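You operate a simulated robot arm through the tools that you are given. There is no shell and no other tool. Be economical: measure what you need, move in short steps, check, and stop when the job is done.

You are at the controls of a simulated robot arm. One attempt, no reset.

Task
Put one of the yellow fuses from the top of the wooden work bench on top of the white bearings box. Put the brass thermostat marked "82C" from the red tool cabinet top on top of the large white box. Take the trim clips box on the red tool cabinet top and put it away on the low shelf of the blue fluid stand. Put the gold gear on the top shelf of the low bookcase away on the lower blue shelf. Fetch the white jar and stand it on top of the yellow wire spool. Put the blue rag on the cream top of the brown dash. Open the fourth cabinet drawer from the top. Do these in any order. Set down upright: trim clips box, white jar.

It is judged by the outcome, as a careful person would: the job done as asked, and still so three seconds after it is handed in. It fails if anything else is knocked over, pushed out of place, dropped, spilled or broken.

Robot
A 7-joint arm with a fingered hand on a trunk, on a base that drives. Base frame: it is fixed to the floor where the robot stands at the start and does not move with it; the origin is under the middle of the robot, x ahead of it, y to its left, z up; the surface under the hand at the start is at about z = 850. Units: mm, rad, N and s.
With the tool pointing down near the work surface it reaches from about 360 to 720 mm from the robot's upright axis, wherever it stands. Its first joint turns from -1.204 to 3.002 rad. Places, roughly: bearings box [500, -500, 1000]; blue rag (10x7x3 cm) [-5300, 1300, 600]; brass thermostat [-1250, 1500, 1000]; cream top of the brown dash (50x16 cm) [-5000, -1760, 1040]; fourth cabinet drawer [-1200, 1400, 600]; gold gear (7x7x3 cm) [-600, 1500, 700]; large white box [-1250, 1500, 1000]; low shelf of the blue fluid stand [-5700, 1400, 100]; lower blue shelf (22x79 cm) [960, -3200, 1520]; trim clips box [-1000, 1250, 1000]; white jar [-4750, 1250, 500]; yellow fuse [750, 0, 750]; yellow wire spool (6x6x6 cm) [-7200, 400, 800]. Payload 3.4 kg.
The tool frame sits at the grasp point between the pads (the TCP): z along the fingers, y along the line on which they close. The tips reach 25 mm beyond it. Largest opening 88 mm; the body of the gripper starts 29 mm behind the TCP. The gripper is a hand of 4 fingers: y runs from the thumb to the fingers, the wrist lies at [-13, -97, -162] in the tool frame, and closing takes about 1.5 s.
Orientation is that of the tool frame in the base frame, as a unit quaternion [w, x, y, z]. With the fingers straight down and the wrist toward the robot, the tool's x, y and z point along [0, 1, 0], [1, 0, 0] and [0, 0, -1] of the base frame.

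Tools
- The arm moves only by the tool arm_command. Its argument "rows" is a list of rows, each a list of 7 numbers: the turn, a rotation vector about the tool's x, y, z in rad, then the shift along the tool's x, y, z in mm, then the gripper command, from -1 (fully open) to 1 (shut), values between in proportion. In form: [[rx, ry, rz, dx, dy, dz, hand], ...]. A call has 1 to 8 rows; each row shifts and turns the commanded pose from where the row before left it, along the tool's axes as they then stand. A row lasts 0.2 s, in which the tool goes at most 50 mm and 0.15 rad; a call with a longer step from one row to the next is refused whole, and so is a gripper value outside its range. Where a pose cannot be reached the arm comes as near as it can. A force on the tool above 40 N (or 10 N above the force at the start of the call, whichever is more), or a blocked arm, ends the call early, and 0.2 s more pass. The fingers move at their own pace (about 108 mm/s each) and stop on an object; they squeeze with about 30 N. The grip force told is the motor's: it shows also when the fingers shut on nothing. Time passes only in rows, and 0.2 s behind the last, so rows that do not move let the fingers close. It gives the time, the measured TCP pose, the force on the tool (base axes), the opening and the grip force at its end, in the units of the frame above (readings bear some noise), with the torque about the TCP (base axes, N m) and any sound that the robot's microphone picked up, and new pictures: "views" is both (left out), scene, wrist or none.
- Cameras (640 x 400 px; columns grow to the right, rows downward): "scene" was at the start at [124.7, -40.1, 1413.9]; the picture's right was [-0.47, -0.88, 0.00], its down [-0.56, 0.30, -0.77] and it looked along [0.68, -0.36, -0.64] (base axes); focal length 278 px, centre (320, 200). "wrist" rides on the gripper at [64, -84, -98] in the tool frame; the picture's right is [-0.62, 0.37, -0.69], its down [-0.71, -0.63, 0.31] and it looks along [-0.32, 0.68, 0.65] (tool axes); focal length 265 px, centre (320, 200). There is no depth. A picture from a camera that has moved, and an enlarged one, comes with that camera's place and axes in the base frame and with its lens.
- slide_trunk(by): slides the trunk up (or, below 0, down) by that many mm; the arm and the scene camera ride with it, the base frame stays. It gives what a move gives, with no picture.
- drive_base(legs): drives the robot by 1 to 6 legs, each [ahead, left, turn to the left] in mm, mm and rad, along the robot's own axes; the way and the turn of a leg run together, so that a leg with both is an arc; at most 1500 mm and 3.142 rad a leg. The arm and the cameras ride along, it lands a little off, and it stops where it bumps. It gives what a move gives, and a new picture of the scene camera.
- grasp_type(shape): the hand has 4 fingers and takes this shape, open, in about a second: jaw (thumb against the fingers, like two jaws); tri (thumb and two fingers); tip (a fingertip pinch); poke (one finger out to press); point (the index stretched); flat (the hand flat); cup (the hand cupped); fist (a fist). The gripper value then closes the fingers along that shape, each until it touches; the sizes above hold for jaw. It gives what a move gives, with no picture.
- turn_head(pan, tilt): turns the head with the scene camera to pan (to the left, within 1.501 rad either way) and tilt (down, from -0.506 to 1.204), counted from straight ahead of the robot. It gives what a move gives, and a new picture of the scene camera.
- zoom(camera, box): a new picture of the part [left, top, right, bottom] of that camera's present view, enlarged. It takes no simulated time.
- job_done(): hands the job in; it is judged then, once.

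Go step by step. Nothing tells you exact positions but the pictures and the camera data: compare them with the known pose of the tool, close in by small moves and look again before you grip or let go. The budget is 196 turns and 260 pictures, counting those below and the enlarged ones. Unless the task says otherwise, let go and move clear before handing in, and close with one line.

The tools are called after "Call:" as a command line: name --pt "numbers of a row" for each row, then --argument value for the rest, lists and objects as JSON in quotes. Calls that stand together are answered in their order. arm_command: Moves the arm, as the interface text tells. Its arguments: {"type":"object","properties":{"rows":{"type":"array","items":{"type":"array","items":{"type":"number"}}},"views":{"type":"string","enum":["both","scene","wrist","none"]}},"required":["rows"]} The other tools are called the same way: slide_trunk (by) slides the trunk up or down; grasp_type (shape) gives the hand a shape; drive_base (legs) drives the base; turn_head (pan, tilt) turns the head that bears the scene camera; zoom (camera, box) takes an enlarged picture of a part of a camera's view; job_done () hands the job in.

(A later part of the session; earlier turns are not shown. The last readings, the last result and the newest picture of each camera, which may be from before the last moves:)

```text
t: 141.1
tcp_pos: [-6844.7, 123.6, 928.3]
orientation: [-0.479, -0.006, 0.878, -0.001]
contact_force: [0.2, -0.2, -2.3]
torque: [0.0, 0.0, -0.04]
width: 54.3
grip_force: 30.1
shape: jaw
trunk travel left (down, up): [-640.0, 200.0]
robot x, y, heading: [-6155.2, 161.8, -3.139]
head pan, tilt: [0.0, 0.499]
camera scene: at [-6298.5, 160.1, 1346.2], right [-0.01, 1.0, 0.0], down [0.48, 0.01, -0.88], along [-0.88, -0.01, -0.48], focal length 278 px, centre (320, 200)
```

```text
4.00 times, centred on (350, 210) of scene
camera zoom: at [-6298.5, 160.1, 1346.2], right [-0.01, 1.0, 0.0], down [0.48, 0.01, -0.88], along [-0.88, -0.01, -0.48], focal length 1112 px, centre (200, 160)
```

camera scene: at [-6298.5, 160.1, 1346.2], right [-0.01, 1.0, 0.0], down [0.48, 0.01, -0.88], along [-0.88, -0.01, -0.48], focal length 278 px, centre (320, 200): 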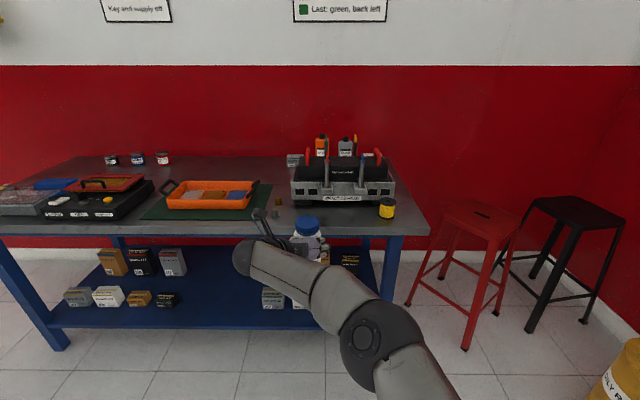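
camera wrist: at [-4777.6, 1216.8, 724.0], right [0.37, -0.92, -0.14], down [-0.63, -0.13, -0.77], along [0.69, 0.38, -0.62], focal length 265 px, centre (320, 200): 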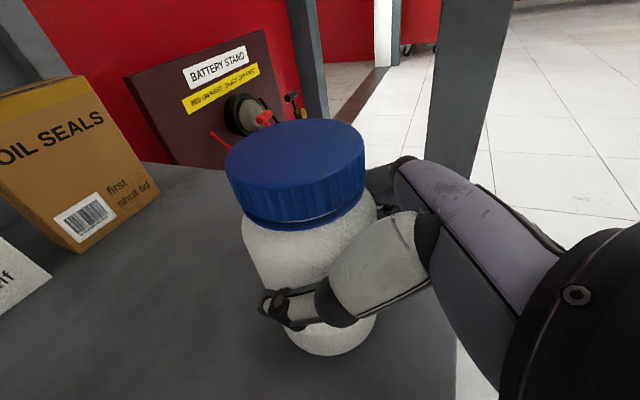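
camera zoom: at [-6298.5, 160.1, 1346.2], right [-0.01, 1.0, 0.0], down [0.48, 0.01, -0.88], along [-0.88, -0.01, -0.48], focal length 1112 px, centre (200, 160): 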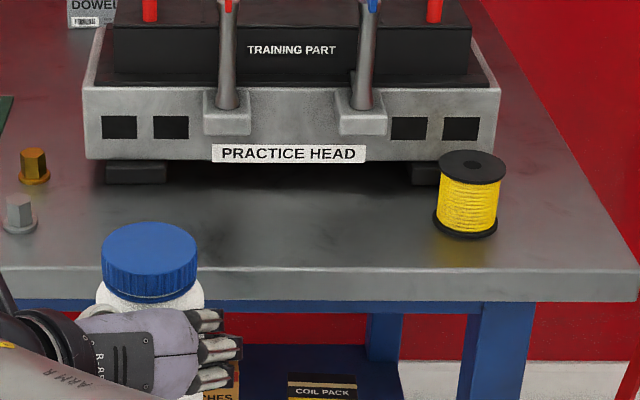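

The spool (60 mm) has its top at about (-7158, 397, 872). I raise, retract a little and drive to it.

Call:
slide_trunk --by 60

Call:
arm_command --pt "0 0 0 -17 0 -26 1" --pt "0 0 0 -17 0 -26 1" --views "none"

Call:
drive_base --legs '[[0, -273, 0], [310, 0, 0]]'

Call:
arm_command --pt "0 0 0 0 0 0 1" --views "wrist"

```text
t: 142.1
tcp_pos: [-6844.3, 124.3, 986.5]
orientation: [-0.479, -0.007, 0.878, 0.0]
contact_force: [-0.1, 0.0, -0.3]
torque: [-0.01, -0.03, 0.03]
width: 54.2
grip_force: 29.8
shape: jaw
trunk travel left (down, up): [-700.0, 140.0]
robot x, y, heading: [-6159.0, 164.1, -3.129]
head pan, tilt: [0.0, 0.499]
```

```text
t: 142.7
tcp_pos: [-6783.0, 124.4, 989.2]
orientation: [-0.48, -0.007, 0.877, -0.001]
contact_force: [-0.3, 1.3, -0.9]
torque: [0.02, -0.01, -0.01]
width: 53.8
grip_force: 30.1
shape: jaw
trunk travel left (down, up): [-700.0, 140.0]
robot x, y, heading: [-6157.1, 159.6, -3.131]
head pan, tilt: [0.0, 0.499]
```

```text
t: 146.3
tcp_pos: [-7095.4, 396.7, 987.4]
orientation: [-0.478, -0.006, 0.878, 0.0]
contact_force: [0.5, 0.3, -1.5]
torque: [0.0, -0.04, 0.01]
width: 53.7
grip_force: 29.7
shape: jaw
trunk travel left (down, up): [-700.0, 140.0]
robot x, y, heading: [-6464.9, 437.3, -3.132]
head pan, tilt: [0.0, 0.499]
camera scene: at [-6611.9, 431.2, 1406.1], right [-0.01, 1.0, 0.0], down [0.48, 0.0, -0.88], along [-0.88, -0.01, -0.48], focal length 278 px, centre (320, 200)
```

scene: 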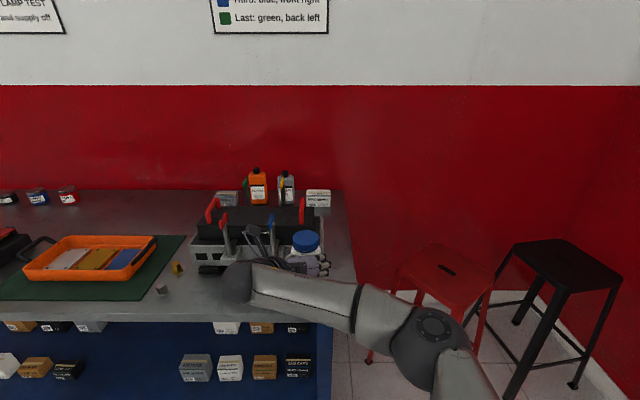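

```text
t: 146.8
tcp_pos: [-7095.9, 395.1, 988.2]
orientation: [-0.478, -0.005, 0.878, -0.001]
contact_force: [-0.1, 0.0, -1.2]
torque: [0.0, 0.0, -0.02]
width: 54.4
grip_force: 30.0
shape: jaw
trunk travel left (down, up): [-700.0, 140.0]
robot x, y, heading: [-6469.0, 434.5, -3.141]
head pan, tilt: [0.0, 0.499]
camera wrist: at [-7046.7, 313.2, 1093.5], right [0.91, 0.38, -0.14], down [0.14, -0.62, -0.77], along [-0.38, 0.68, -0.62], focal length 265 px, centre (320, 200)
```

wrist: 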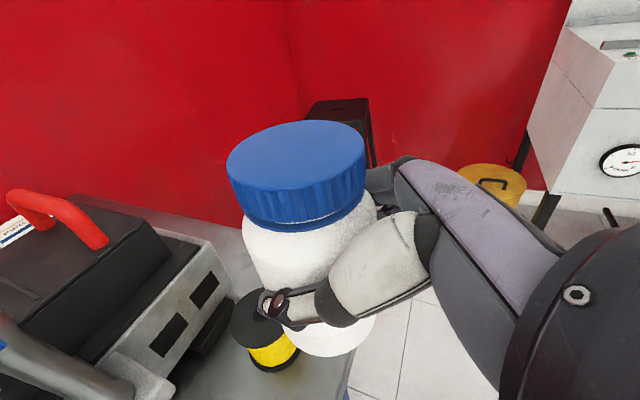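

Spool measured again at (-7163, 392). I advance 66 mm above it.

Call:
arm_command --pt "0 0 0 18 0 28 1" --pt "0 0 0 18 -2 28 1" --pt "0 0 0 -17 0 11 1" --views "both"

Call:
zoom --camera "scene" --box '[230, 190, 390, 290]'

```text
t: 147.6
tcp_pos: [-7163.1, 392.2, 968.4]
orientation: [-0.479, -0.007, 0.878, -0.001]
contact_force: [-0.1, 0.8, -1.9]
torque: [0.03, -0.02, -0.01]
width: 54.0
grip_force: 30.0
shape: jaw
trunk travel left (down, up): [-700.0, 140.0]
robot x, y, heading: [-6472.1, 431.7, -3.136]
head pan, tilt: [0.0, 0.499]
camera scene: at [-6611.4, 431.6, 1406.2], right [-0.01, 1.0, 0.0], down [0.48, 0.0, -0.88], along [-0.88, -0.01, -0.48], focal length 278 px, centre (320, 200)
camera wrist: at [-7113.1, 311.2, 1073.8], right [0.91, 0.38, -0.14], down [0.14, -0.62, -0.77], along [-0.38, 0.68, -0.62], focal length 265 px, centre (320, 200)
```

scene: 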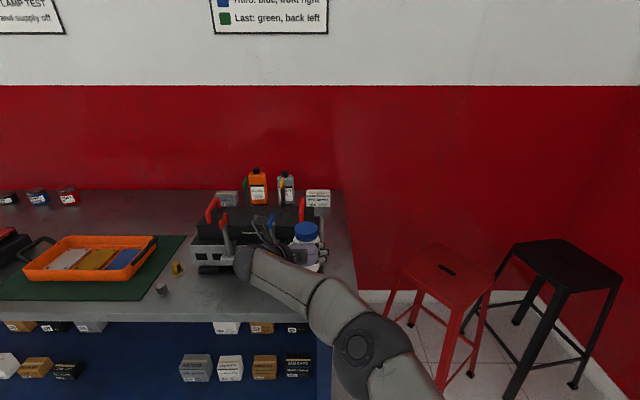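
wrist: 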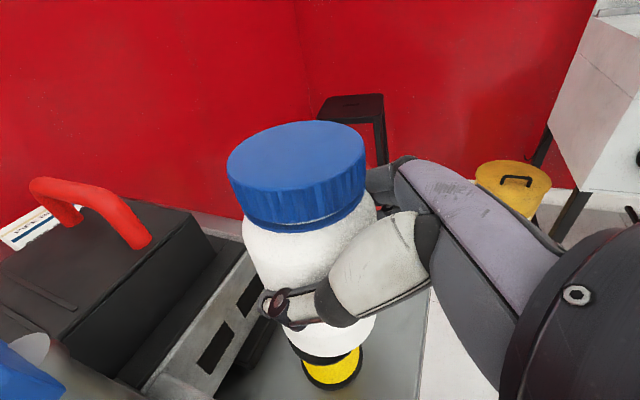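

```text
4.00 times, centred on (310, 240) of scene
camera zoom: at [-6611.4, 431.6, 1406.2], right [-0.01, 1.0, 0.0], down [0.48, 0.0, -0.88], along [-0.88, -0.01, -0.48], focal length 1112 px, centre (360, 40)
```

zoom: 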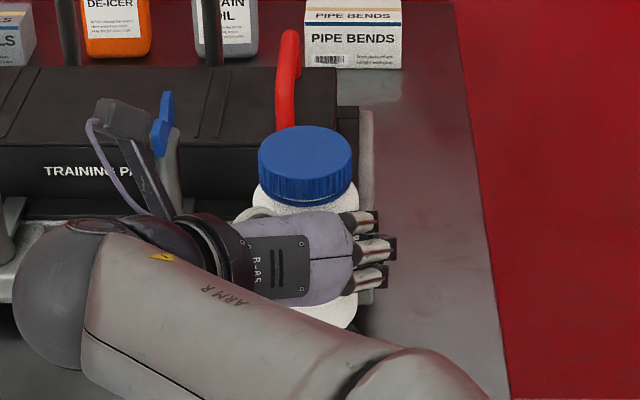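

Call:
zoom --camera "wrist" --box '[220, 275, 420, 400]'

```text
3.20 times, centred on (320, 338) of wrist
camera zoom: at [-7113.1, 311.2, 1073.8], right [0.91, 0.38, -0.14], down [0.14, -0.62, -0.77], along [-0.38, 0.68, -0.62], focal length 849 px, centre (320, -240)
```

zoom: 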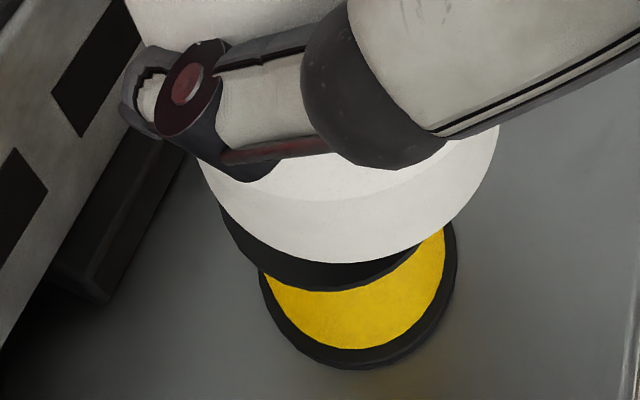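

The jar must go about 11 mm ahead and 6 mm right to centre on the spool. I adjust and lower most of the way.

Call:
arm_command --pt "0 0 0 6 6 9 1" --pt "0 0 0 -10 0 6.5 1" --pt "0 0 0 -8 0 5.5 1" --views "wrist"

Call:
zoom --camera "wrist" --box '[220, 275, 420, 400]'

```text
t: 148.3
tcp_pos: [-7173.7, 398.6, 946.6]
orientation: [-0.479, -0.007, 0.878, 0.0]
contact_force: [0.2, 0.4, -1.4]
torque: [-0.04, 0.0, -0.01]
width: 54.2
grip_force: 29.8
shape: jaw
trunk travel left (down, up): [-700.0, 140.0]
robot x, y, heading: [-6470.7, 434.2, -3.135]
head pan, tilt: [0.0, 0.499]
camera wrist: at [-7124.7, 316.0, 1051.7], right [0.91, 0.38, -0.14], down [0.14, -0.62, -0.77], along [-0.38, 0.68, -0.62], focal length 265 px, centre (320, 200)
```

wrist: 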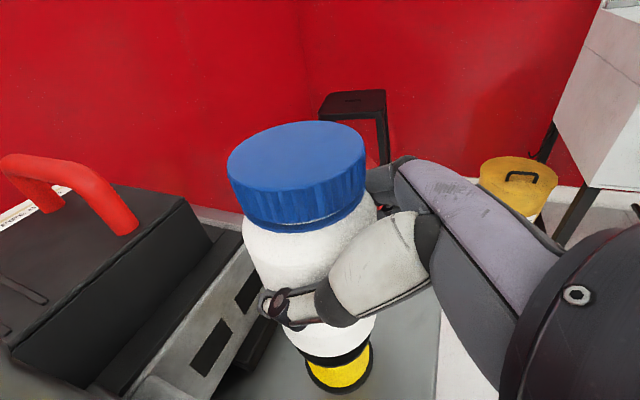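

```text
3.20 times, centred on (320, 338) of wrist
camera zoom: at [-7124.7, 316.0, 1051.7], right [0.91, 0.38, -0.14], down [0.14, -0.62, -0.77], along [-0.38, 0.68, -0.62], focal length 849 px, centre (320, -240)
```

zoom: 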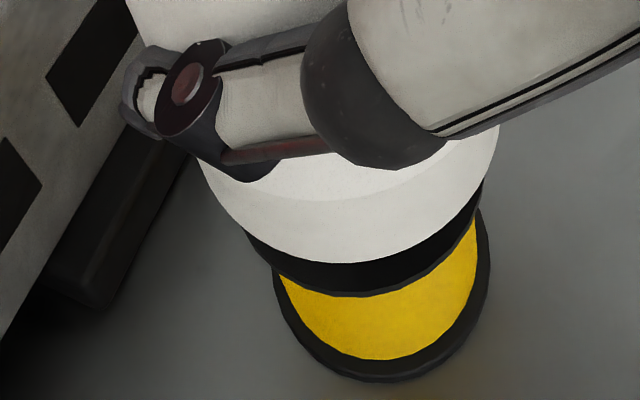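

I correct 5 mm left and lower until contact.

Call:
arm_command --pt "0 0 0 0 -5 0 1" --pt "0 0 0 -4.2 0 2.7 1" --pt "0 0 0 -2.5 0 1.6 1" --views "wrist"

Call:
zoom --camera "wrist" --box '[220, 275, 420, 400]'

```text
t: 149.2
tcp_pos: [-7175.2, 394.0, 937.0]
orientation: [-0.479, -0.006, 0.878, -0.001]
contact_force: [0.3, -0.3, -1.7]
torque: [0.0, -0.05, 0.03]
width: 54.0
grip_force: 29.9
shape: jaw
trunk travel left (down, up): [-700.0, 140.0]
robot x, y, heading: [-6470.4, 432.4, -3.131]
head pan, tilt: [0.0, 0.499]
camera wrist: at [-7124.7, 311.3, 1043.8], right [0.91, 0.38, -0.14], down [0.14, -0.62, -0.77], along [-0.38, 0.68, -0.62], focal length 265 px, centre (320, 200)
```

wrist: 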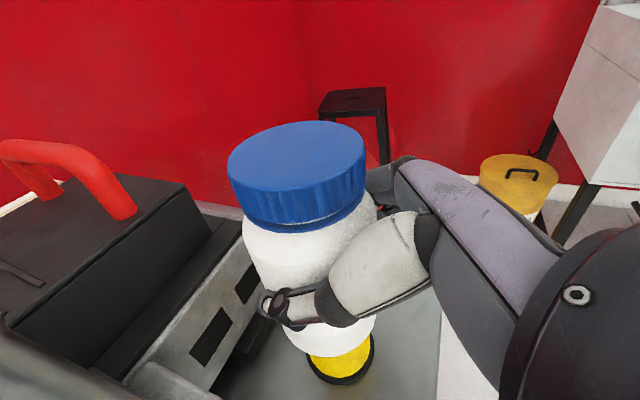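

```text
3.20 times, centred on (320, 338) of wrist
camera zoom: at [-7124.7, 311.3, 1043.8], right [0.91, 0.38, -0.14], down [0.14, -0.62, -0.77], along [-0.38, 0.68, -0.62], focal length 849 px, centre (320, -240)
```

zoom: 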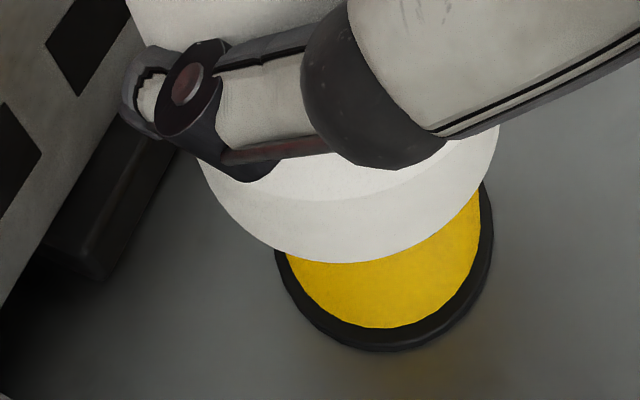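

Spool and jar centres now agree within about 4 mm. I shift 2 mm right and lower to contact.

Call:
arm_command --pt "0 0 0 0 2 0 1" --pt "0 0 0 -1.7 0 1.1 1" --pt "0 0 0 -1.7 0 1.1 1" --views "none"

Call:
arm_command --pt "0 0 0 -1.7 0 1.1 1" --pt "0 0 0 0 0 0 1" --views "none"

Call:
arm_command --pt "0 0 0 -1.7 0 1.1 1" --pt "0 0 0 0 0 0 1" --views "wrist"

```text
t: 149.9
tcp_pos: [-7174.5, 397.3, 934.7]
orientation: [-0.479, -0.006, 0.878, 0.0]
contact_force: [-0.1, -0.3, -1.8]
torque: [-0.01, 0.0, -0.02]
width: 54.1
grip_force: 30.6
shape: jaw
trunk travel left (down, up): [-700.0, 140.0]
robot x, y, heading: [-6469.3, 432.2, -3.136]
head pan, tilt: [0.0, 0.499]
```

```text
t: 150.6
tcp_pos: [-7174.4, 396.5, 932.0]
orientation: [-0.479, -0.006, 0.878, 0.0]
contact_force: [1.4, 0.5, -2.0]
torque: [-0.01, 0.0, 0.0]
width: 54.2
grip_force: 29.8
shape: jaw
trunk travel left (down, up): [-700.0, 140.0]
robot x, y, heading: [-6469.1, 431.3, -3.138]
head pan, tilt: [0.0, 0.499]
```

```text
t: 151.2
tcp_pos: [-7174.4, 397.3, 931.0]
orientation: [-0.478, -0.006, 0.878, 0.0]
contact_force: [0.0, -0.4, -2.8]
torque: [0.02, -0.02, 0.01]
width: 54.4
grip_force: 29.5
shape: jaw
trunk travel left (down, up): [-700.0, 140.0]
robot x, y, heading: [-6469.3, 435.5, -3.135]
head pan, tilt: [0.0, 0.499]
camera wrist: at [-7124.6, 313.7, 1035.7], right [0.91, 0.38, -0.14], down [0.14, -0.62, -0.77], along [-0.38, 0.68, -0.62], focal length 265 px, centre (320, 200)
```

wrist: 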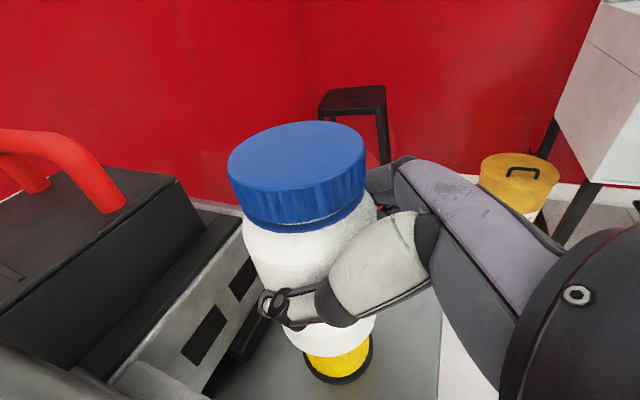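

No contact yet; I continue in 2 mm rows, which stop on contact.

Call:
arm_command --pt "0 0 0 -1.7 0 1.1 1" --pt "0 0 0 -1.7 0 1.1 1" --views "none"

Call:
arm_command --pt "0 0 0 -1.7 0 1.1 1" --pt "0 0 0 0 0 0 1" --views "wrist"

Call:
zoom --camera "wrist" --box '[220, 275, 420, 400]'

```text
t: 151.8
tcp_pos: [-7173.0, 397.1, 928.6]
orientation: [-0.48, -0.006, 0.877, 0.001]
contact_force: [-0.5, 0.2, 5.6]
torque: [0.13, 0.06, -0.03]
width: 54.0
grip_force: 30.0
shape: jaw
trunk travel left (down, up): [-700.0, 140.0]
robot x, y, heading: [-6468.7, 429.9, -3.132]
head pan, tilt: [0.0, 0.499]
```

```text
t: 152.3
tcp_pos: [-7172.3, 396.7, 927.6]
orientation: [-0.481, -0.006, 0.877, 0.0]
contact_force: [-1.9, -0.1, 11.6]
torque: [0.22, 0.14, 0.02]
width: 53.9
grip_force: 29.7
shape: jaw
trunk travel left (down, up): [-700.0, 140.0]
robot x, y, heading: [-6466.3, 433.2, -3.139]
head pan, tilt: [0.0, 0.499]
camera wrist: at [-7122.6, 313.9, 1032.7], right [0.91, 0.38, -0.15], down [0.13, -0.62, -0.77], along [-0.38, 0.68, -0.62], focal length 265 px, centre (320, 200)
```

wrist: 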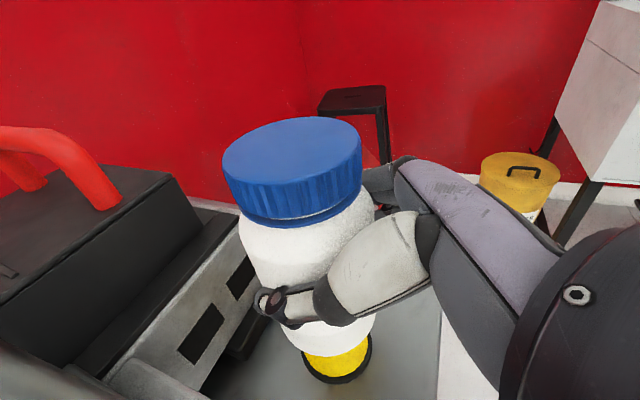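

```text
3.20 times, centred on (320, 338) of wrist
camera zoom: at [-7122.6, 313.9, 1032.7], right [0.91, 0.38, -0.15], down [0.13, -0.62, -0.77], along [-0.38, 0.68, -0.62], focal length 849 px, centre (320, -240)
```

zoom: 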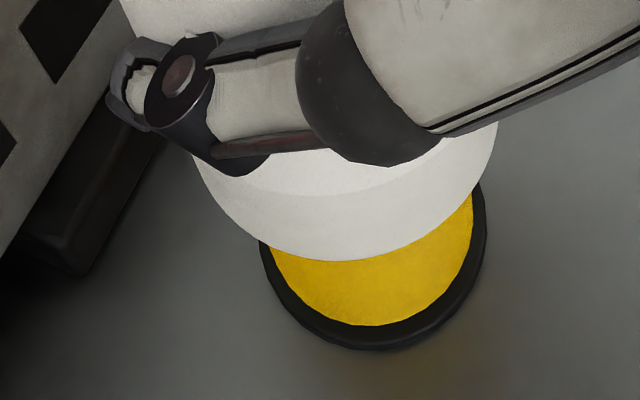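

Contact and centred. I ease, open, and check before withdrawing.

Call:
arm_command --pt "0 0 0 2.0 0 -1.3 1" --pt "0 0 0 0 0 0 0.5" --pt "0 0 0 0 0 0 0" --pt "0 0 0 0 0 0 -0.5" --pt "0 0 0 0 0 0 -1" --pt "0 0 0 0 0 0 -1" --views "wrist"

```text
t: 153.8
tcp_pos: [-7172.6, 396.4, 926.2]
orientation: [-0.479, -0.006, 0.878, -0.001]
contact_force: [0.2, -0.1, 0.3]
torque: [-0.01, -0.02, 0.0]
width: 87.6
grip_force: 0.0
shape: jaw
trunk travel left (down, up): [-700.0, 140.0]
robot x, y, heading: [-6469.7, 433.5, -3.137]
head pan, tilt: [0.0, 0.499]
camera wrist: at [-7123.9, 313.7, 1032.1], right [0.91, 0.38, -0.14], down [0.14, -0.62, -0.77], along [-0.38, 0.68, -0.62], focal length 265 px, centre (320, 200)
```

wrist: 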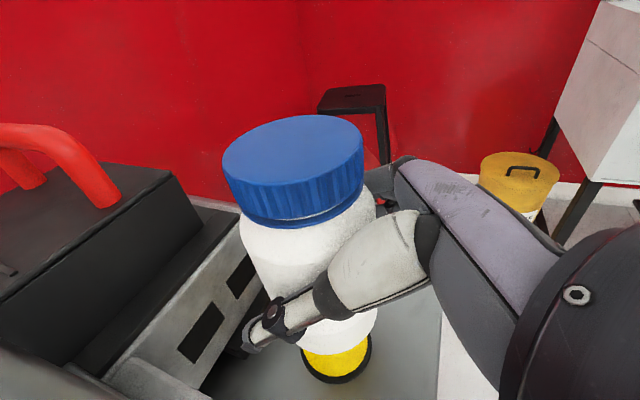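

Call:
arm_command --pt "0 0 0 -10.8 0 -16.8 -1" --pt "0 0 0 -19 0 -29 -1" --views "none"

Call:
drive_base --legs '[[-450, 0, 0]]'

Call:
zoom --camera "scene" --box '[220, 130, 460, 280]'

```text
t: 154.3
tcp_pos: [-7119.5, 396.7, 928.6]
orientation: [-0.479, -0.005, 0.878, 0.0]
contact_force: [0.3, 0.4, 0.3]
torque: [0.03, 0.02, -0.02]
width: 87.9
grip_force: 0.0
shape: jaw
trunk travel left (down, up): [-700.0, 140.0]
robot x, y, heading: [-6473.7, 433.5, -3.131]
head pan, tilt: [0.0, 0.499]
```

```text
t: 157.1
tcp_pos: [-6671.8, 399.3, 925.6]
orientation: [-0.48, -0.008, 0.877, -0.001]
contact_force: [-0.2, 0.3, -0.4]
torque: [0.04, -0.02, -0.01]
width: 87.6
grip_force: 0.0
shape: jaw
trunk travel left (down, up): [-700.0, 140.0]
robot x, y, heading: [-6021.5, 436.7, -3.131]
head pan, tilt: [0.0, 0.499]
camera scene: at [-6163.3, 434.9, 1406.3], right [-0.01, 1.0, 0.0], down [0.48, 0.01, -0.88], along [-0.88, -0.01, -0.48], focal length 278 px, centre (320, 200)
```

scene: 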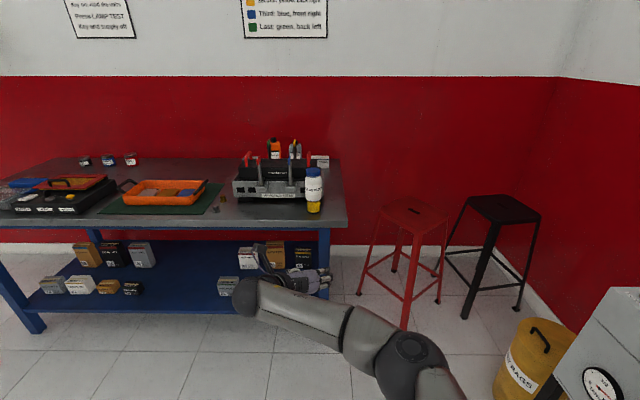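

```text
2.67 times, centred on (340, 205) of scene
camera zoom: at [-6163.3, 434.9, 1406.3], right [-0.01, 1.0, 0.0], down [0.48, 0.01, -0.88], along [-0.88, -0.01, -0.48], focal length 741 px, centre (267, 187)
```

zoom: 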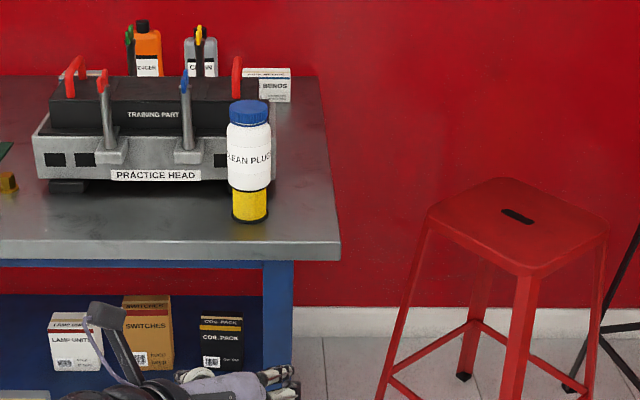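

The jar stands on the spool. Now the rag: it must be gripped across its 70 mm depth, so I return the hand to pointing straight down, thumb toward me.

Call:
arm_command --pt "0 -0.145 0 0 0 0 -1" --pt "0 -0.145 0 0 0 0 -1" --pt "0 -0.145 0 0 0 0 -1" --pt "0 -0.145 0 0 0 0 -1" --pt "0 -0.145 0 0 0 0 -1" --pt "0 -0.145 0 0 0 0 -1" --pt "0 -0.13 0 0 0 0 -1" --views "none"

Call:
arm_command --pt "0 0 -0.15 0 0 0 -1" --pt "0 0 -0.15 0 0 0 -1" --pt "0 0 -0.15 0 0 0 -1" --pt "0 0 -0.15 0 0 0 -1" --pt "0 0 -0.15 0 0 0 -1" --pt "0 0 -0.15 0 0 0 -1" --pt "0 0 -0.15 0 0 0 -1" --pt "0 0 -0.15 0 0 0 -1" --views "none"

Call:
arm_command --pt "0 0 -0.15 0 0 0 -1" --pt "0 0 -0.15 0 0 0 -1" --pt "0 0 -0.07 0 0 0 -1" --views "none"

Call:
drive_base --legs '[[-500, 200, 0], [0, 0, -1.575]]'

```text
t: 158.7
tcp_pos: [-6654.6, 429.7, 909.1]
orientation: [-0.107, -0.014, 0.994, 0.002]
contact_force: [0.5, 0.4, -0.1]
torque: [-0.02, -0.02, -0.02]
width: 87.9
grip_force: 0.0
shape: jaw
out of reach, approached as far as the arm can: row 5, 6, 7
trunk travel left (down, up): [-700.0, 140.0]
robot x, y, heading: [-6023.7, 434.3, -3.129]
head pan, tilt: [0.0, 0.499]
```

```text
t: 160.5
tcp_pos: [-6755.1, 407.3, 906.8]
orientation: [-0.088, -0.574, 0.812, 0.063]
contact_force: [-0.5, 0.4, -0.7]
torque: [-0.02, -0.01, 0.01]
width: 87.6
grip_force: 0.1
shape: jaw
out of reach, approached as far as the arm can: row 1, 2, 3, 4, 5, 6, 7, 8
trunk travel left (down, up): [-700.0, 140.0]
robot x, y, heading: [-6023.1, 435.3, -3.132]
head pan, tilt: [0.0, 0.499]
```

```text
t: 161.3
tcp_pos: [-6768.3, 403.0, 907.4]
orientation: [0.074, 0.713, -0.693, -0.078]
contact_force: [0.7, 0.1, 0.3]
torque: [-0.01, 0.02, 0.02]
width: 88.1
grip_force: 0.0
shape: jaw
out of reach, approached as far as the arm can: row 1, 2
trunk travel left (down, up): [-700.0, 140.0]
robot x, y, heading: [-6024.2, 439.0, -3.13]
head pan, tilt: [0.0, 0.499]
```

```text
t: 168.2
tcp_pos: [-5565.7, 986.1, 907.8]
orientation: [0.001, -0.022, 0.994, 0.107]
contact_force: [0.5, -0.2, 0.7]
torque: [0.03, 0.03, 0.0]
width: 87.9
grip_force: 0.1
shape: jaw
trunk travel left (down, up): [-700.0, 140.0]
robot x, y, heading: [-5525.8, 238.1, 1.597]
head pan, tilt: [0.0, 0.499]
camera scene: at [-5527.2, 383.1, 1406.2], right [1.0, 0.03, 0.0], down [0.01, -0.48, -0.88], along [-0.02, 0.88, -0.48], focal length 278 px, centre (320, 200)
```

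scene: 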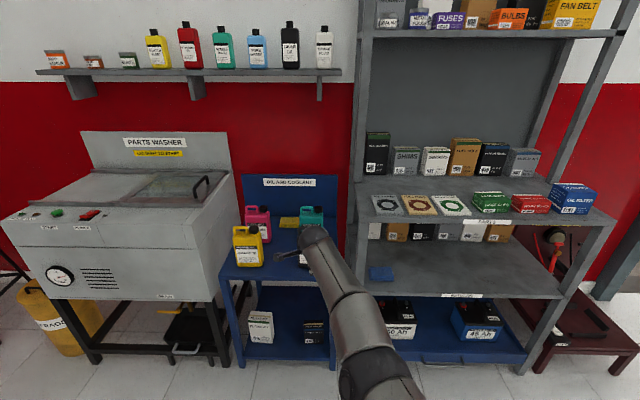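

Call:
zoom --camera "scene" --box '[210, 160, 410, 370]'

Call:
zoom --camera "scene" --box '[340, 190, 500, 310]'

```text
1.90 times, centred on (310, 265) of scene
camera zoom: at [-5527.2, 383.1, 1406.2], right [1.0, 0.03, 0.0], down [0.01, -0.48, -0.88], along [-0.02, 0.88, -0.48], focal length 530 px, centre (339, 76)
```

zoom: 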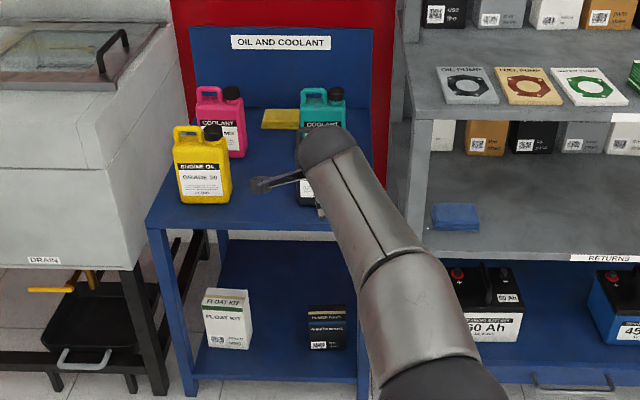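

```text
3.33 times, centred on (420, 250) of scene
camera zoom: at [-5527.2, 383.1, 1406.2], right [1.0, 0.03, 0.0], down [0.01, -0.48, -0.88], along [-0.02, 0.88, -0.48], focal length 927 px, centre (-13, 33)
```

zoom: 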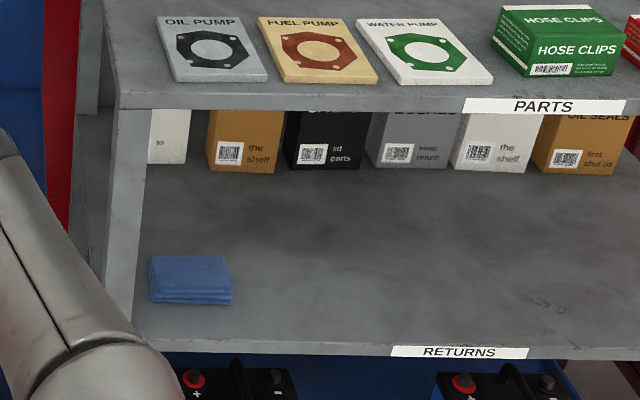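

Rag: x -5344…-5245, y 1243…1305, on shelf z ≈ 557. I bring the hand vertical to a comfortable place, lower the trunk and approach.

Call:
arm_command --pt "0.108 0 0 -20 -40 0 -1" --pt "0.107 0 0.02 -34 -34 0 -1" --pt "0 0 0 -34 -34 0 -1" --pt "0 0 0 -34 -34 0 -1" --pt "0 0 0 -34 -34 0 -1" --pt "0 0 0 -34 -34 0 -1" --views "none"

Call:
slide_trunk --by -250

Call:
drive_base --legs '[[380, -75, -0.026]]'

Call:
arm_command --pt "0 0 0 0 0 0 -1" --views "wrist"

```text
t: 169.6
tcp_pos: [-5406.0, 984.6, 886.9]
orientation: [0.003, -0.01, 1.0, 0.0]
contact_force: [0.4, -0.4, -0.2]
torque: [-0.01, 0.0, 0.0]
width: 87.8
grip_force: 0.1
shape: jaw
out of reach, approached as far as the arm can: row 1, 2, 3, 4, 5, 6
trunk travel left (down, up): [-700.0, 140.0]
robot x, y, heading: [-5523.0, 243.3, 1.595]
head pan, tilt: [0.0, 0.499]
```

```text
t: 172.1
tcp_pos: [-5406.3, 983.6, 638.7]
orientation: [0.004, -0.011, 1.0, -0.001]
contact_force: [-0.1, 0.0, -0.6]
torque: [0.0, -0.01, 0.0]
width: 87.6
grip_force: 0.0
shape: jaw
trunk travel left (down, up): [-450.0, 390.0]
robot x, y, heading: [-5520.7, 246.5, 1.597]
head pan, tilt: [0.0, 0.499]
```

```text
t: 173.7
tcp_pos: [-5360.8, 1158.8, 634.4]
orientation: [0.007, -0.004, 1.0, -0.014]
contact_force: [3.2, 0.1, -0.9]
torque: [-0.04, 0.08, -0.04]
width: 87.9
grip_force: 0.0
shape: jaw
trunk travel left (down, up): [-450.0, 390.0]
robot x, y, heading: [-5492.4, 421.5, 1.581]
head pan, tilt: [0.0, 0.499]
stopped in leg 1: the force on the tool passed its limit at 166 N (the readings are from after the stop); the commanded pose is now the measured one
camera scene: at [-5493.4, 563.1, 1156.2], right [1.0, 0.01, 0.0], down [0.01, -0.48, -0.88], along [-0.01, 0.88, -0.48], focal length 278 px, centre (320, 200)
```

scene: 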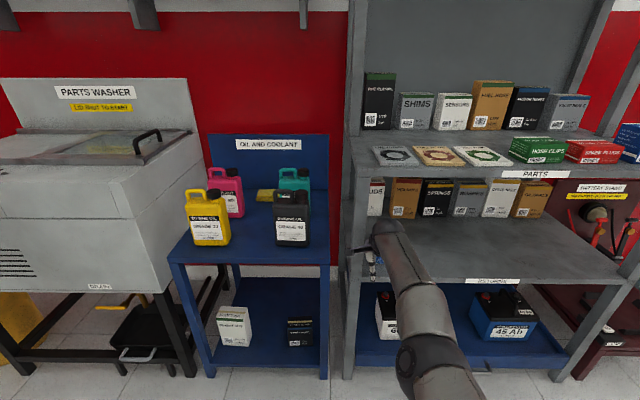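

```text
t: 174.1
tcp_pos: [-5362.8, 1159.4, 632.8]
orientation: [0.007, -0.005, 1.0, -0.014]
contact_force: [3.0, 0.9, 0.5]
torque: [0.01, 0.1, -0.12]
width: 87.9
grip_force: 0.1
shape: jaw
trunk travel left (down, up): [-450.0, 390.0]
robot x, y, heading: [-5491.3, 420.0, 1.588]
head pan, tilt: [0.0, 0.499]
camera wrist: at [-5426.3, 1077.7, 732.4], right [0.61, 0.39, 0.69], down [0.72, -0.63, -0.28], along [0.33, 0.67, -0.67], focal length 265 px, centre (320, 200)
```

wrist: 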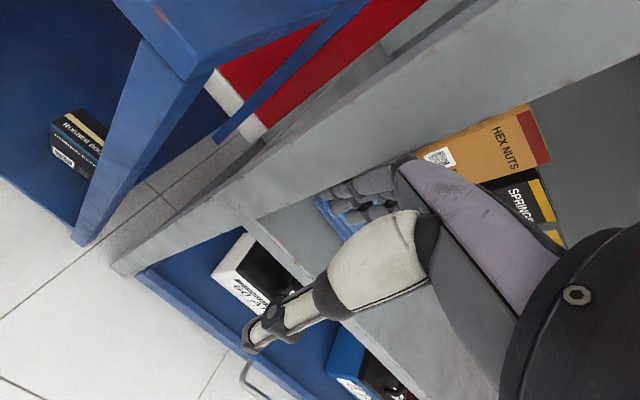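

The hand bumped the rack's front post because the arm had not retracted as commanded. I back off at once and inspect.

Call:
drive_base --legs '[[-250, 0, 0]]'

Call:
turn_head --pan -0.3 --tilt 0.5

```text
t: 175.9
tcp_pos: [-5358.7, 907.1, 633.8]
orientation: [0.007, -0.005, 1.0, -0.013]
contact_force: [0.5, 0.1, -0.2]
torque: [-0.02, 0.02, -0.01]
width: 87.5
grip_force: 0.1
shape: jaw
trunk travel left (down, up): [-450.0, 390.0]
robot x, y, heading: [-5486.7, 172.3, 1.584]
head pan, tilt: [0.0, 0.499]
camera scene: at [-5490.1, 312.0, 1156.3], right [1.0, 0.01, 0.0], down [0.01, -0.48, -0.88], along [-0.01, 0.88, -0.48], focal length 278 px, centre (320, 200)
```

scene: 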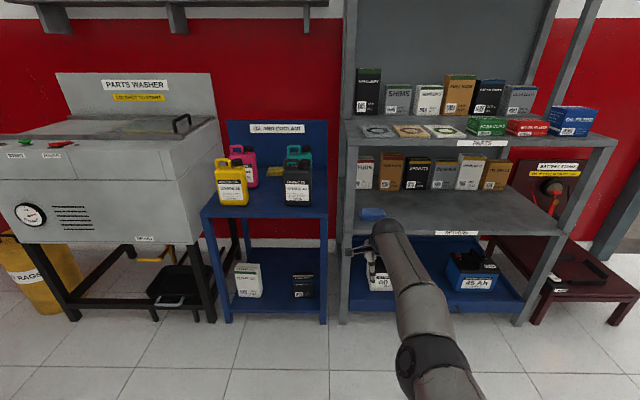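

```text
t: 176.7
tcp_pos: [-5359.3, 908.6, 633.3]
orientation: [0.008, -0.005, 1.0, -0.014]
contact_force: [0.5, -0.3, 0.3]
torque: [0.02, 0.01, -0.04]
width: 87.6
grip_force: 0.1
shape: jaw
trunk travel left (down, up): [-450.0, 390.0]
robot x, y, heading: [-5486.6, 165.2, 1.585]
head pan, tilt: [-0.3, 0.499]
camera scene: at [-5463.2, 308.8, 1156.2], right [0.96, -0.28, 0.0], down [-0.13, -0.46, -0.88], along [0.25, 0.84, -0.48], focal length 278 px, centre (320, 200)
```

scene: 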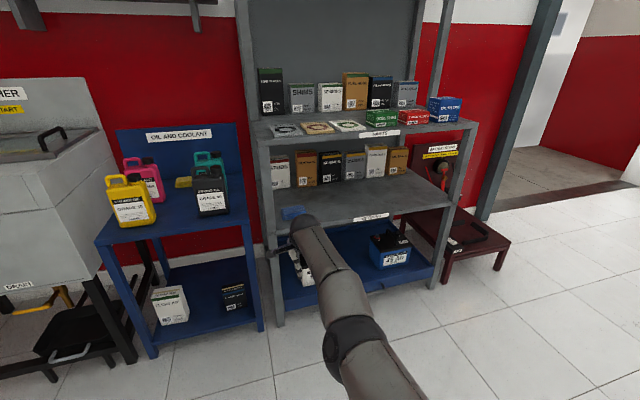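

Everything still stands. Now I retract the arm with checked steps: up and back toward the robot.

Call:
arm_command --pt "0 0 0 -10 -20 -30 -1" --pt "0 0 0 -10 -20 -30 -1" --pt "0 0 0 -10 -25 -30 -1" --pt "0 0 0 -10 -25 -30 -1" --pt "0 0 0 -10 -25 -30 -1" --pt "0 0 0 -10 -25 -30 -1" --views "scene"

```text
t: 178.1
tcp_pos: [-5297.9, 880.3, 834.5]
orientation: [0.007, -0.006, 1.0, -0.015]
contact_force: [-0.1, 0.0, -0.3]
torque: [0.03, 0.02, 0.02]
width: 87.9
grip_force: 0.0
shape: jaw
out of reach, approached as far as the arm can: row 1, 2, 3, 4, 5, 6
trunk travel left (down, up): [-450.0, 390.0]
robot x, y, heading: [-5488.5, 170.5, 1.585]
head pan, tilt: [-0.3, 0.499]
camera scene: at [-5463.1, 308.3, 1156.2], right [0.96, -0.28, 0.0], down [-0.14, -0.46, -0.88], along [0.25, 0.84, -0.48], focal length 278 px, centre (320, 200)
```

scene: 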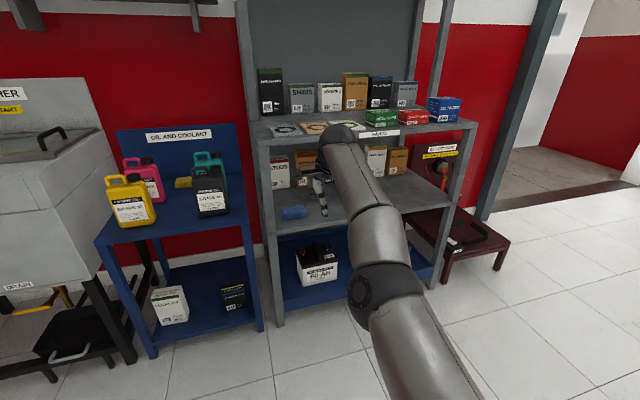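

Call:
arm_command --pt "0 0 0 -45 -10 0 -1" --pt "0 0 0 -45 -15 0 -1" --pt "0 0 0 -45 -15 0 -1" --pt "0 0 0 -40 -25 0 -1" --pt "0 0 0 -30 -35 0 -1" --pt "0 0 0 -10 -45 0 -1" --pt "0 0 0 0 -45 0 -1" --views "none"

```text
t: 179.7
tcp_pos: [-5034.6, 770.0, 875.7]
orientation: [0.007, -0.005, 1.0, -0.014]
contact_force: [-0.2, -0.3, 0.9]
torque: [-0.02, -0.02, -0.02]
width: 88.1
grip_force: 0.0
shape: jaw
out of reach, approached as far as the arm can: row 1, 2, 4, 5, 6, 7
trunk travel left (down, up): [-450.0, 390.0]
robot x, y, heading: [-5487.9, 170.0, 1.584]
head pan, tilt: [-0.3, 0.499]
```

Call:
arm_command --pt "0 0 0.15 0 0 0 -1" --pt "0 0 0.15 0 0 0 -1" --pt "0 0 0.15 0 0 0 -1" --pt "0 0 0.15 0 0 0 -1" --pt "0 0 0 0 -45 0 -1" --pt "0 0 0 0 -45 0 -1" --pt "0 0 0 0 -45 0 -1" --pt "0 0 0 0 -45 0 -1" --views "scene"

```text
t: 181.5
tcp_pos: [-5056.9, 763.6, 955.7]
orientation: [0.011, 0.29, 0.957, -0.011]
contact_force: [-0.1, 0.0, 0.5]
torque: [0.01, 0.0, 0.04]
width: 87.8
grip_force: 0.1
shape: jaw
out of reach, approached as far as the arm can: row 1, 2, 3, 5, 6, 7, 8
trunk travel left (down, up): [-450.0, 390.0]
robot x, y, heading: [-5487.6, 169.4, 1.586]
head pan, tilt: [-0.3, 0.499]
camera scene: at [-5463.4, 308.5, 1156.3], right [0.96, -0.28, 0.0], down [-0.13, -0.46, -0.88], along [0.25, 0.84, -0.48], focal length 278 px, centre (320, 200)
```

scene: 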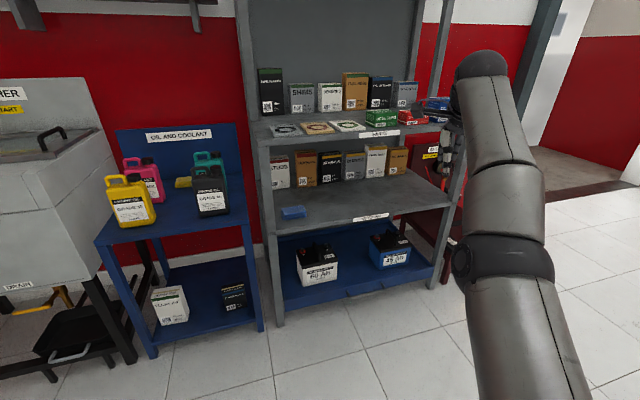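

The wrist wound the wrong way; I go back into the tilted configuration, then reverse in proper order (yaw first, then untilt).

Call:
arm_command --pt "0 0 0.14 0 0 0 -1" --pt "0 0 0.14 0 0 0 -1" --pt "0 0 0.14 0 0 0 -1" --pt "0 0 0.14 0 0 0 -1" --pt "0 0 0.14 0 0 0 -1" --pt "0 0 0.14 0 0 0 -1" --pt "0 0 0.14 0 0 0 -1" --views "none"

Call:
arm_command --pt "0 0.14 0 0 0 0 -1" --pt "0 0.14 0 0 0 0 -1" --pt "0 0.14 0 0 0 0 -1" --pt "0 0.14 0 0 0 0 -1" --pt "0 0.14 0 0 0 0 -1" --pt "0 0.14 0 0 0 0 -1" --pt "0 0.14 0 0 0 0 -1" --views "scene"

```text
t: 183.1
tcp_pos: [-5067.9, 730.9, 937.7]
orientation: [0.015, 0.708, 0.706, -0.004]
contact_force: [-0.4, 0.1, -0.4]
torque: [-0.01, -0.01, 0.02]
width: 87.8
grip_force: 0.2
shape: jaw
out of reach, approached as far as the arm can: row 3, 4, 5, 6, 7
trunk travel left (down, up): [-450.0, 390.0]
robot x, y, heading: [-5487.3, 173.5, 1.585]
head pan, tilt: [-0.3, 0.499]
```

```text
t: 184.7
tcp_pos: [-5066.8, 731.0, 939.5]
orientation: [-0.321, 0.625, 0.63, 0.33]
contact_force: [0.2, 0.2, -0.1]
torque: [-0.03, 0.01, -0.03]
width: 88.0
grip_force: 0.0
shape: jaw
trunk travel left (down, up): [-450.0, 390.0]
robot x, y, heading: [-5486.7, 172.2, 1.578]
head pan, tilt: [-0.3, 0.499]
camera scene: at [-5463.1, 308.7, 1156.2], right [0.96, -0.28, 0.0], down [-0.14, -0.46, -0.88], along [0.25, 0.84, -0.48], focal length 278 px, centre (320, 200)
```

scene: 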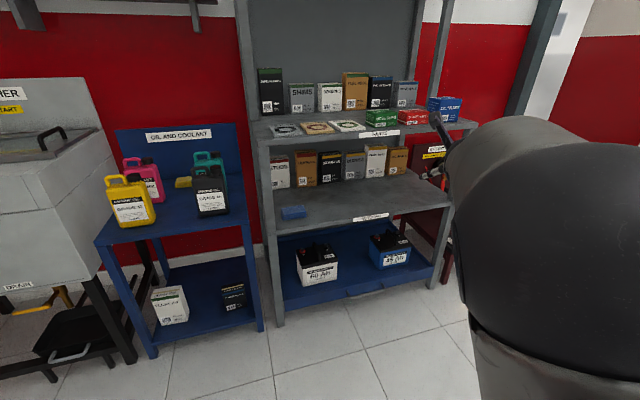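

The arm folded into its natural branch again. I unyaw by 1.0 rad while tilted, then untilt.

Call:
arm_command --pt "0.118 0 -0.081 0 0 0 -1" --pt "0.118 0 -0.081 0 0 0 -1" --pt "0.118 0 -0.081 0 0 0 -1" --pt "0.118 0 -0.081 0 0 0 -1" --pt "0.118 0 -0.081 0 0 0 -1" --pt "0.118 0 -0.081 0 0 0 -1" --pt "0.118 0 -0.081 0 0 0 -1" --views "none"

Call:
arm_command --pt "0 -0.14 0 0 0 0 -1" --pt "0 -0.14 0 0 0 0 -1" --pt "0 -0.14 0 0 0 0 -1" --pt "0 -0.14 0 0 0 0 -1" --pt "0 -0.14 0 0 0 0 -1" --pt "0 -0.14 0 0 0 0 -1" --pt "0 -0.14 0 0 0 0 -1" --views "none"

```text
t: 186.3
tcp_pos: [-5066.6, 731.9, 937.3]
orientation: [-0.439, 0.249, 0.854, 0.125]
contact_force: [-0.3, -0.4, -0.1]
torque: [-0.01, -0.06, 0.03]
width: 88.4
grip_force: 0.0
shape: jaw
trunk travel left (down, up): [-450.0, 390.0]
robot x, y, heading: [-5487.2, 170.8, 1.58]
head pan, tilt: [-0.3, 0.499]
```

```text
t: 187.9
tcp_pos: [-5067.1, 731.3, 938.9]
orientation: [0.016, 0.281, 0.959, -0.008]
contact_force: [0.2, -0.8, 0.3]
torque: [0.0, 0.02, 0.01]
width: 88.2
grip_force: 0.1
shape: jaw
trunk travel left (down, up): [-450.0, 390.0]
robot x, y, heading: [-5488.5, 173.4, 1.582]
head pan, tilt: [-0.3, 0.499]
```

Call:
arm_command --pt "0 0.03 -0.1425 0 0 40 -1" --pt "0 0 -0.1425 0 0 40 -1" --pt "0 0 -0.1425 0 0 20 -1" --pt "0 0 -0.1425 0 0 0 -1" --pt "0 0 0 45 0 0 -1" --pt "0 0 0 45 0 0 -1" --pt "0 0 0 45 0 0 -1" --pt "0 0 0 45 0 0 -1" --views "scene"

```text
t: 189.7
tcp_pos: [-5248.7, 727.9, 838.0]
orientation: [-0.001, -0.001, 1.0, -0.005]
contact_force: [-0.6, 0.7, 0.2]
torque: [0.01, 0.01, 0.01]
width: 88.0
grip_force: 0.1
shape: jaw
trunk travel left (down, up): [-450.0, 390.0]
robot x, y, heading: [-5489.7, 174.0, 1.586]
head pan, tilt: [-0.3, 0.499]
camera scene: at [-5463.8, 308.7, 1156.2], right [0.96, -0.28, 0.0], down [-0.13, -0.46, -0.88], along [0.25, 0.84, -0.48], focal length 278 px, centre (320, 200)
```

scene: 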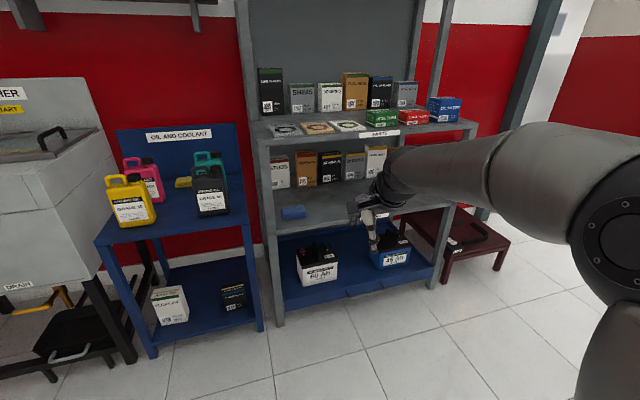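

Good natural pose. I lower the trunk so the TCP is at z ≈ 650 and drive nearer in a checked step.

Call:
slide_trunk --by -185

Call:
drive_base --legs '[[380, 38, -0.01]]'

Call:
arm_command --pt "0 0 0 0 0 0 -1" --views "wrist"

```text
t: 191.8
tcp_pos: [-5246.3, 728.3, 653.0]
orientation: [-0.001, -0.001, 1.0, -0.004]
contact_force: [-0.5, -0.5, 0.3]
torque: [-0.03, -0.02, 0.01]
width: 88.0
grip_force: 0.0
shape: jaw
trunk travel left (down, up): [-265.0, 575.0]
robot x, y, heading: [-5486.2, 169.4, 1.585]
head pan, tilt: [-0.3, 0.499]
```

```text
t: 194.2
tcp_pos: [-5284.6, 1104.4, 653.9]
orientation: [-0.002, 0.003, 1.0, -0.004]
contact_force: [0.9, -0.5, 0.2]
torque: [0.0, 0.01, 0.01]
width: 87.9
grip_force: 0.1
shape: jaw
trunk travel left (down, up): [-265.0, 575.0]
robot x, y, heading: [-5529.9, 552.9, 1.577]
head pan, tilt: [-0.3, 0.499]
camera scene: at [-5503.6, 686.7, 971.2], right [0.96, -0.29, 0.0], down [-0.14, -0.46, -0.88], along [0.25, 0.84, -0.48], focal length 278 px, centre (320, 200)
```

scene: 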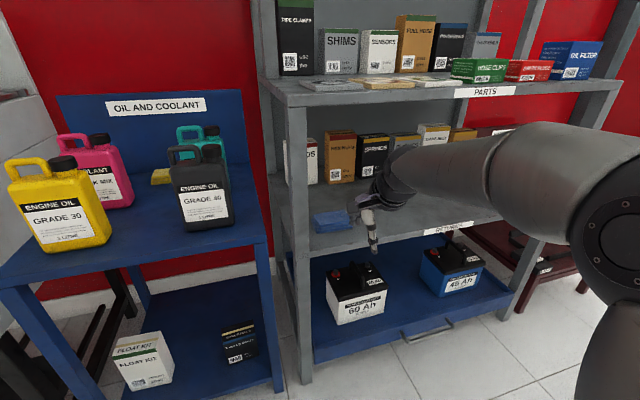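

```text
t: 194.6
tcp_pos: [-5284.8, 1104.6, 653.6]
orientation: [-0.002, 0.003, 1.0, -0.005]
contact_force: [0.8, 0.9, 0.3]
torque: [0.02, 0.0, 0.02]
width: 88.0
grip_force: 0.0
shape: jaw
trunk travel left (down, up): [-265.0, 575.0]
robot x, y, heading: [-5531.0, 551.7, 1.576]
head pan, tilt: [-0.3, 0.499]
camera wrist: at [-5348.4, 1022.8, 751.3], right [0.62, 0.37, 0.69], down [0.71, -0.64, -0.3], along [0.33, 0.68, -0.66], focal length 265 px, centre (320, 200)
```

wrist: 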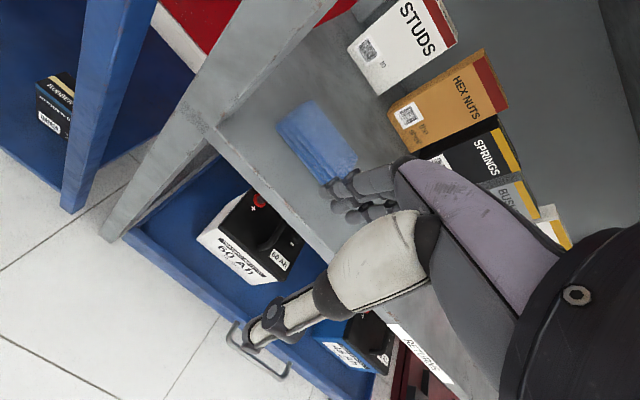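

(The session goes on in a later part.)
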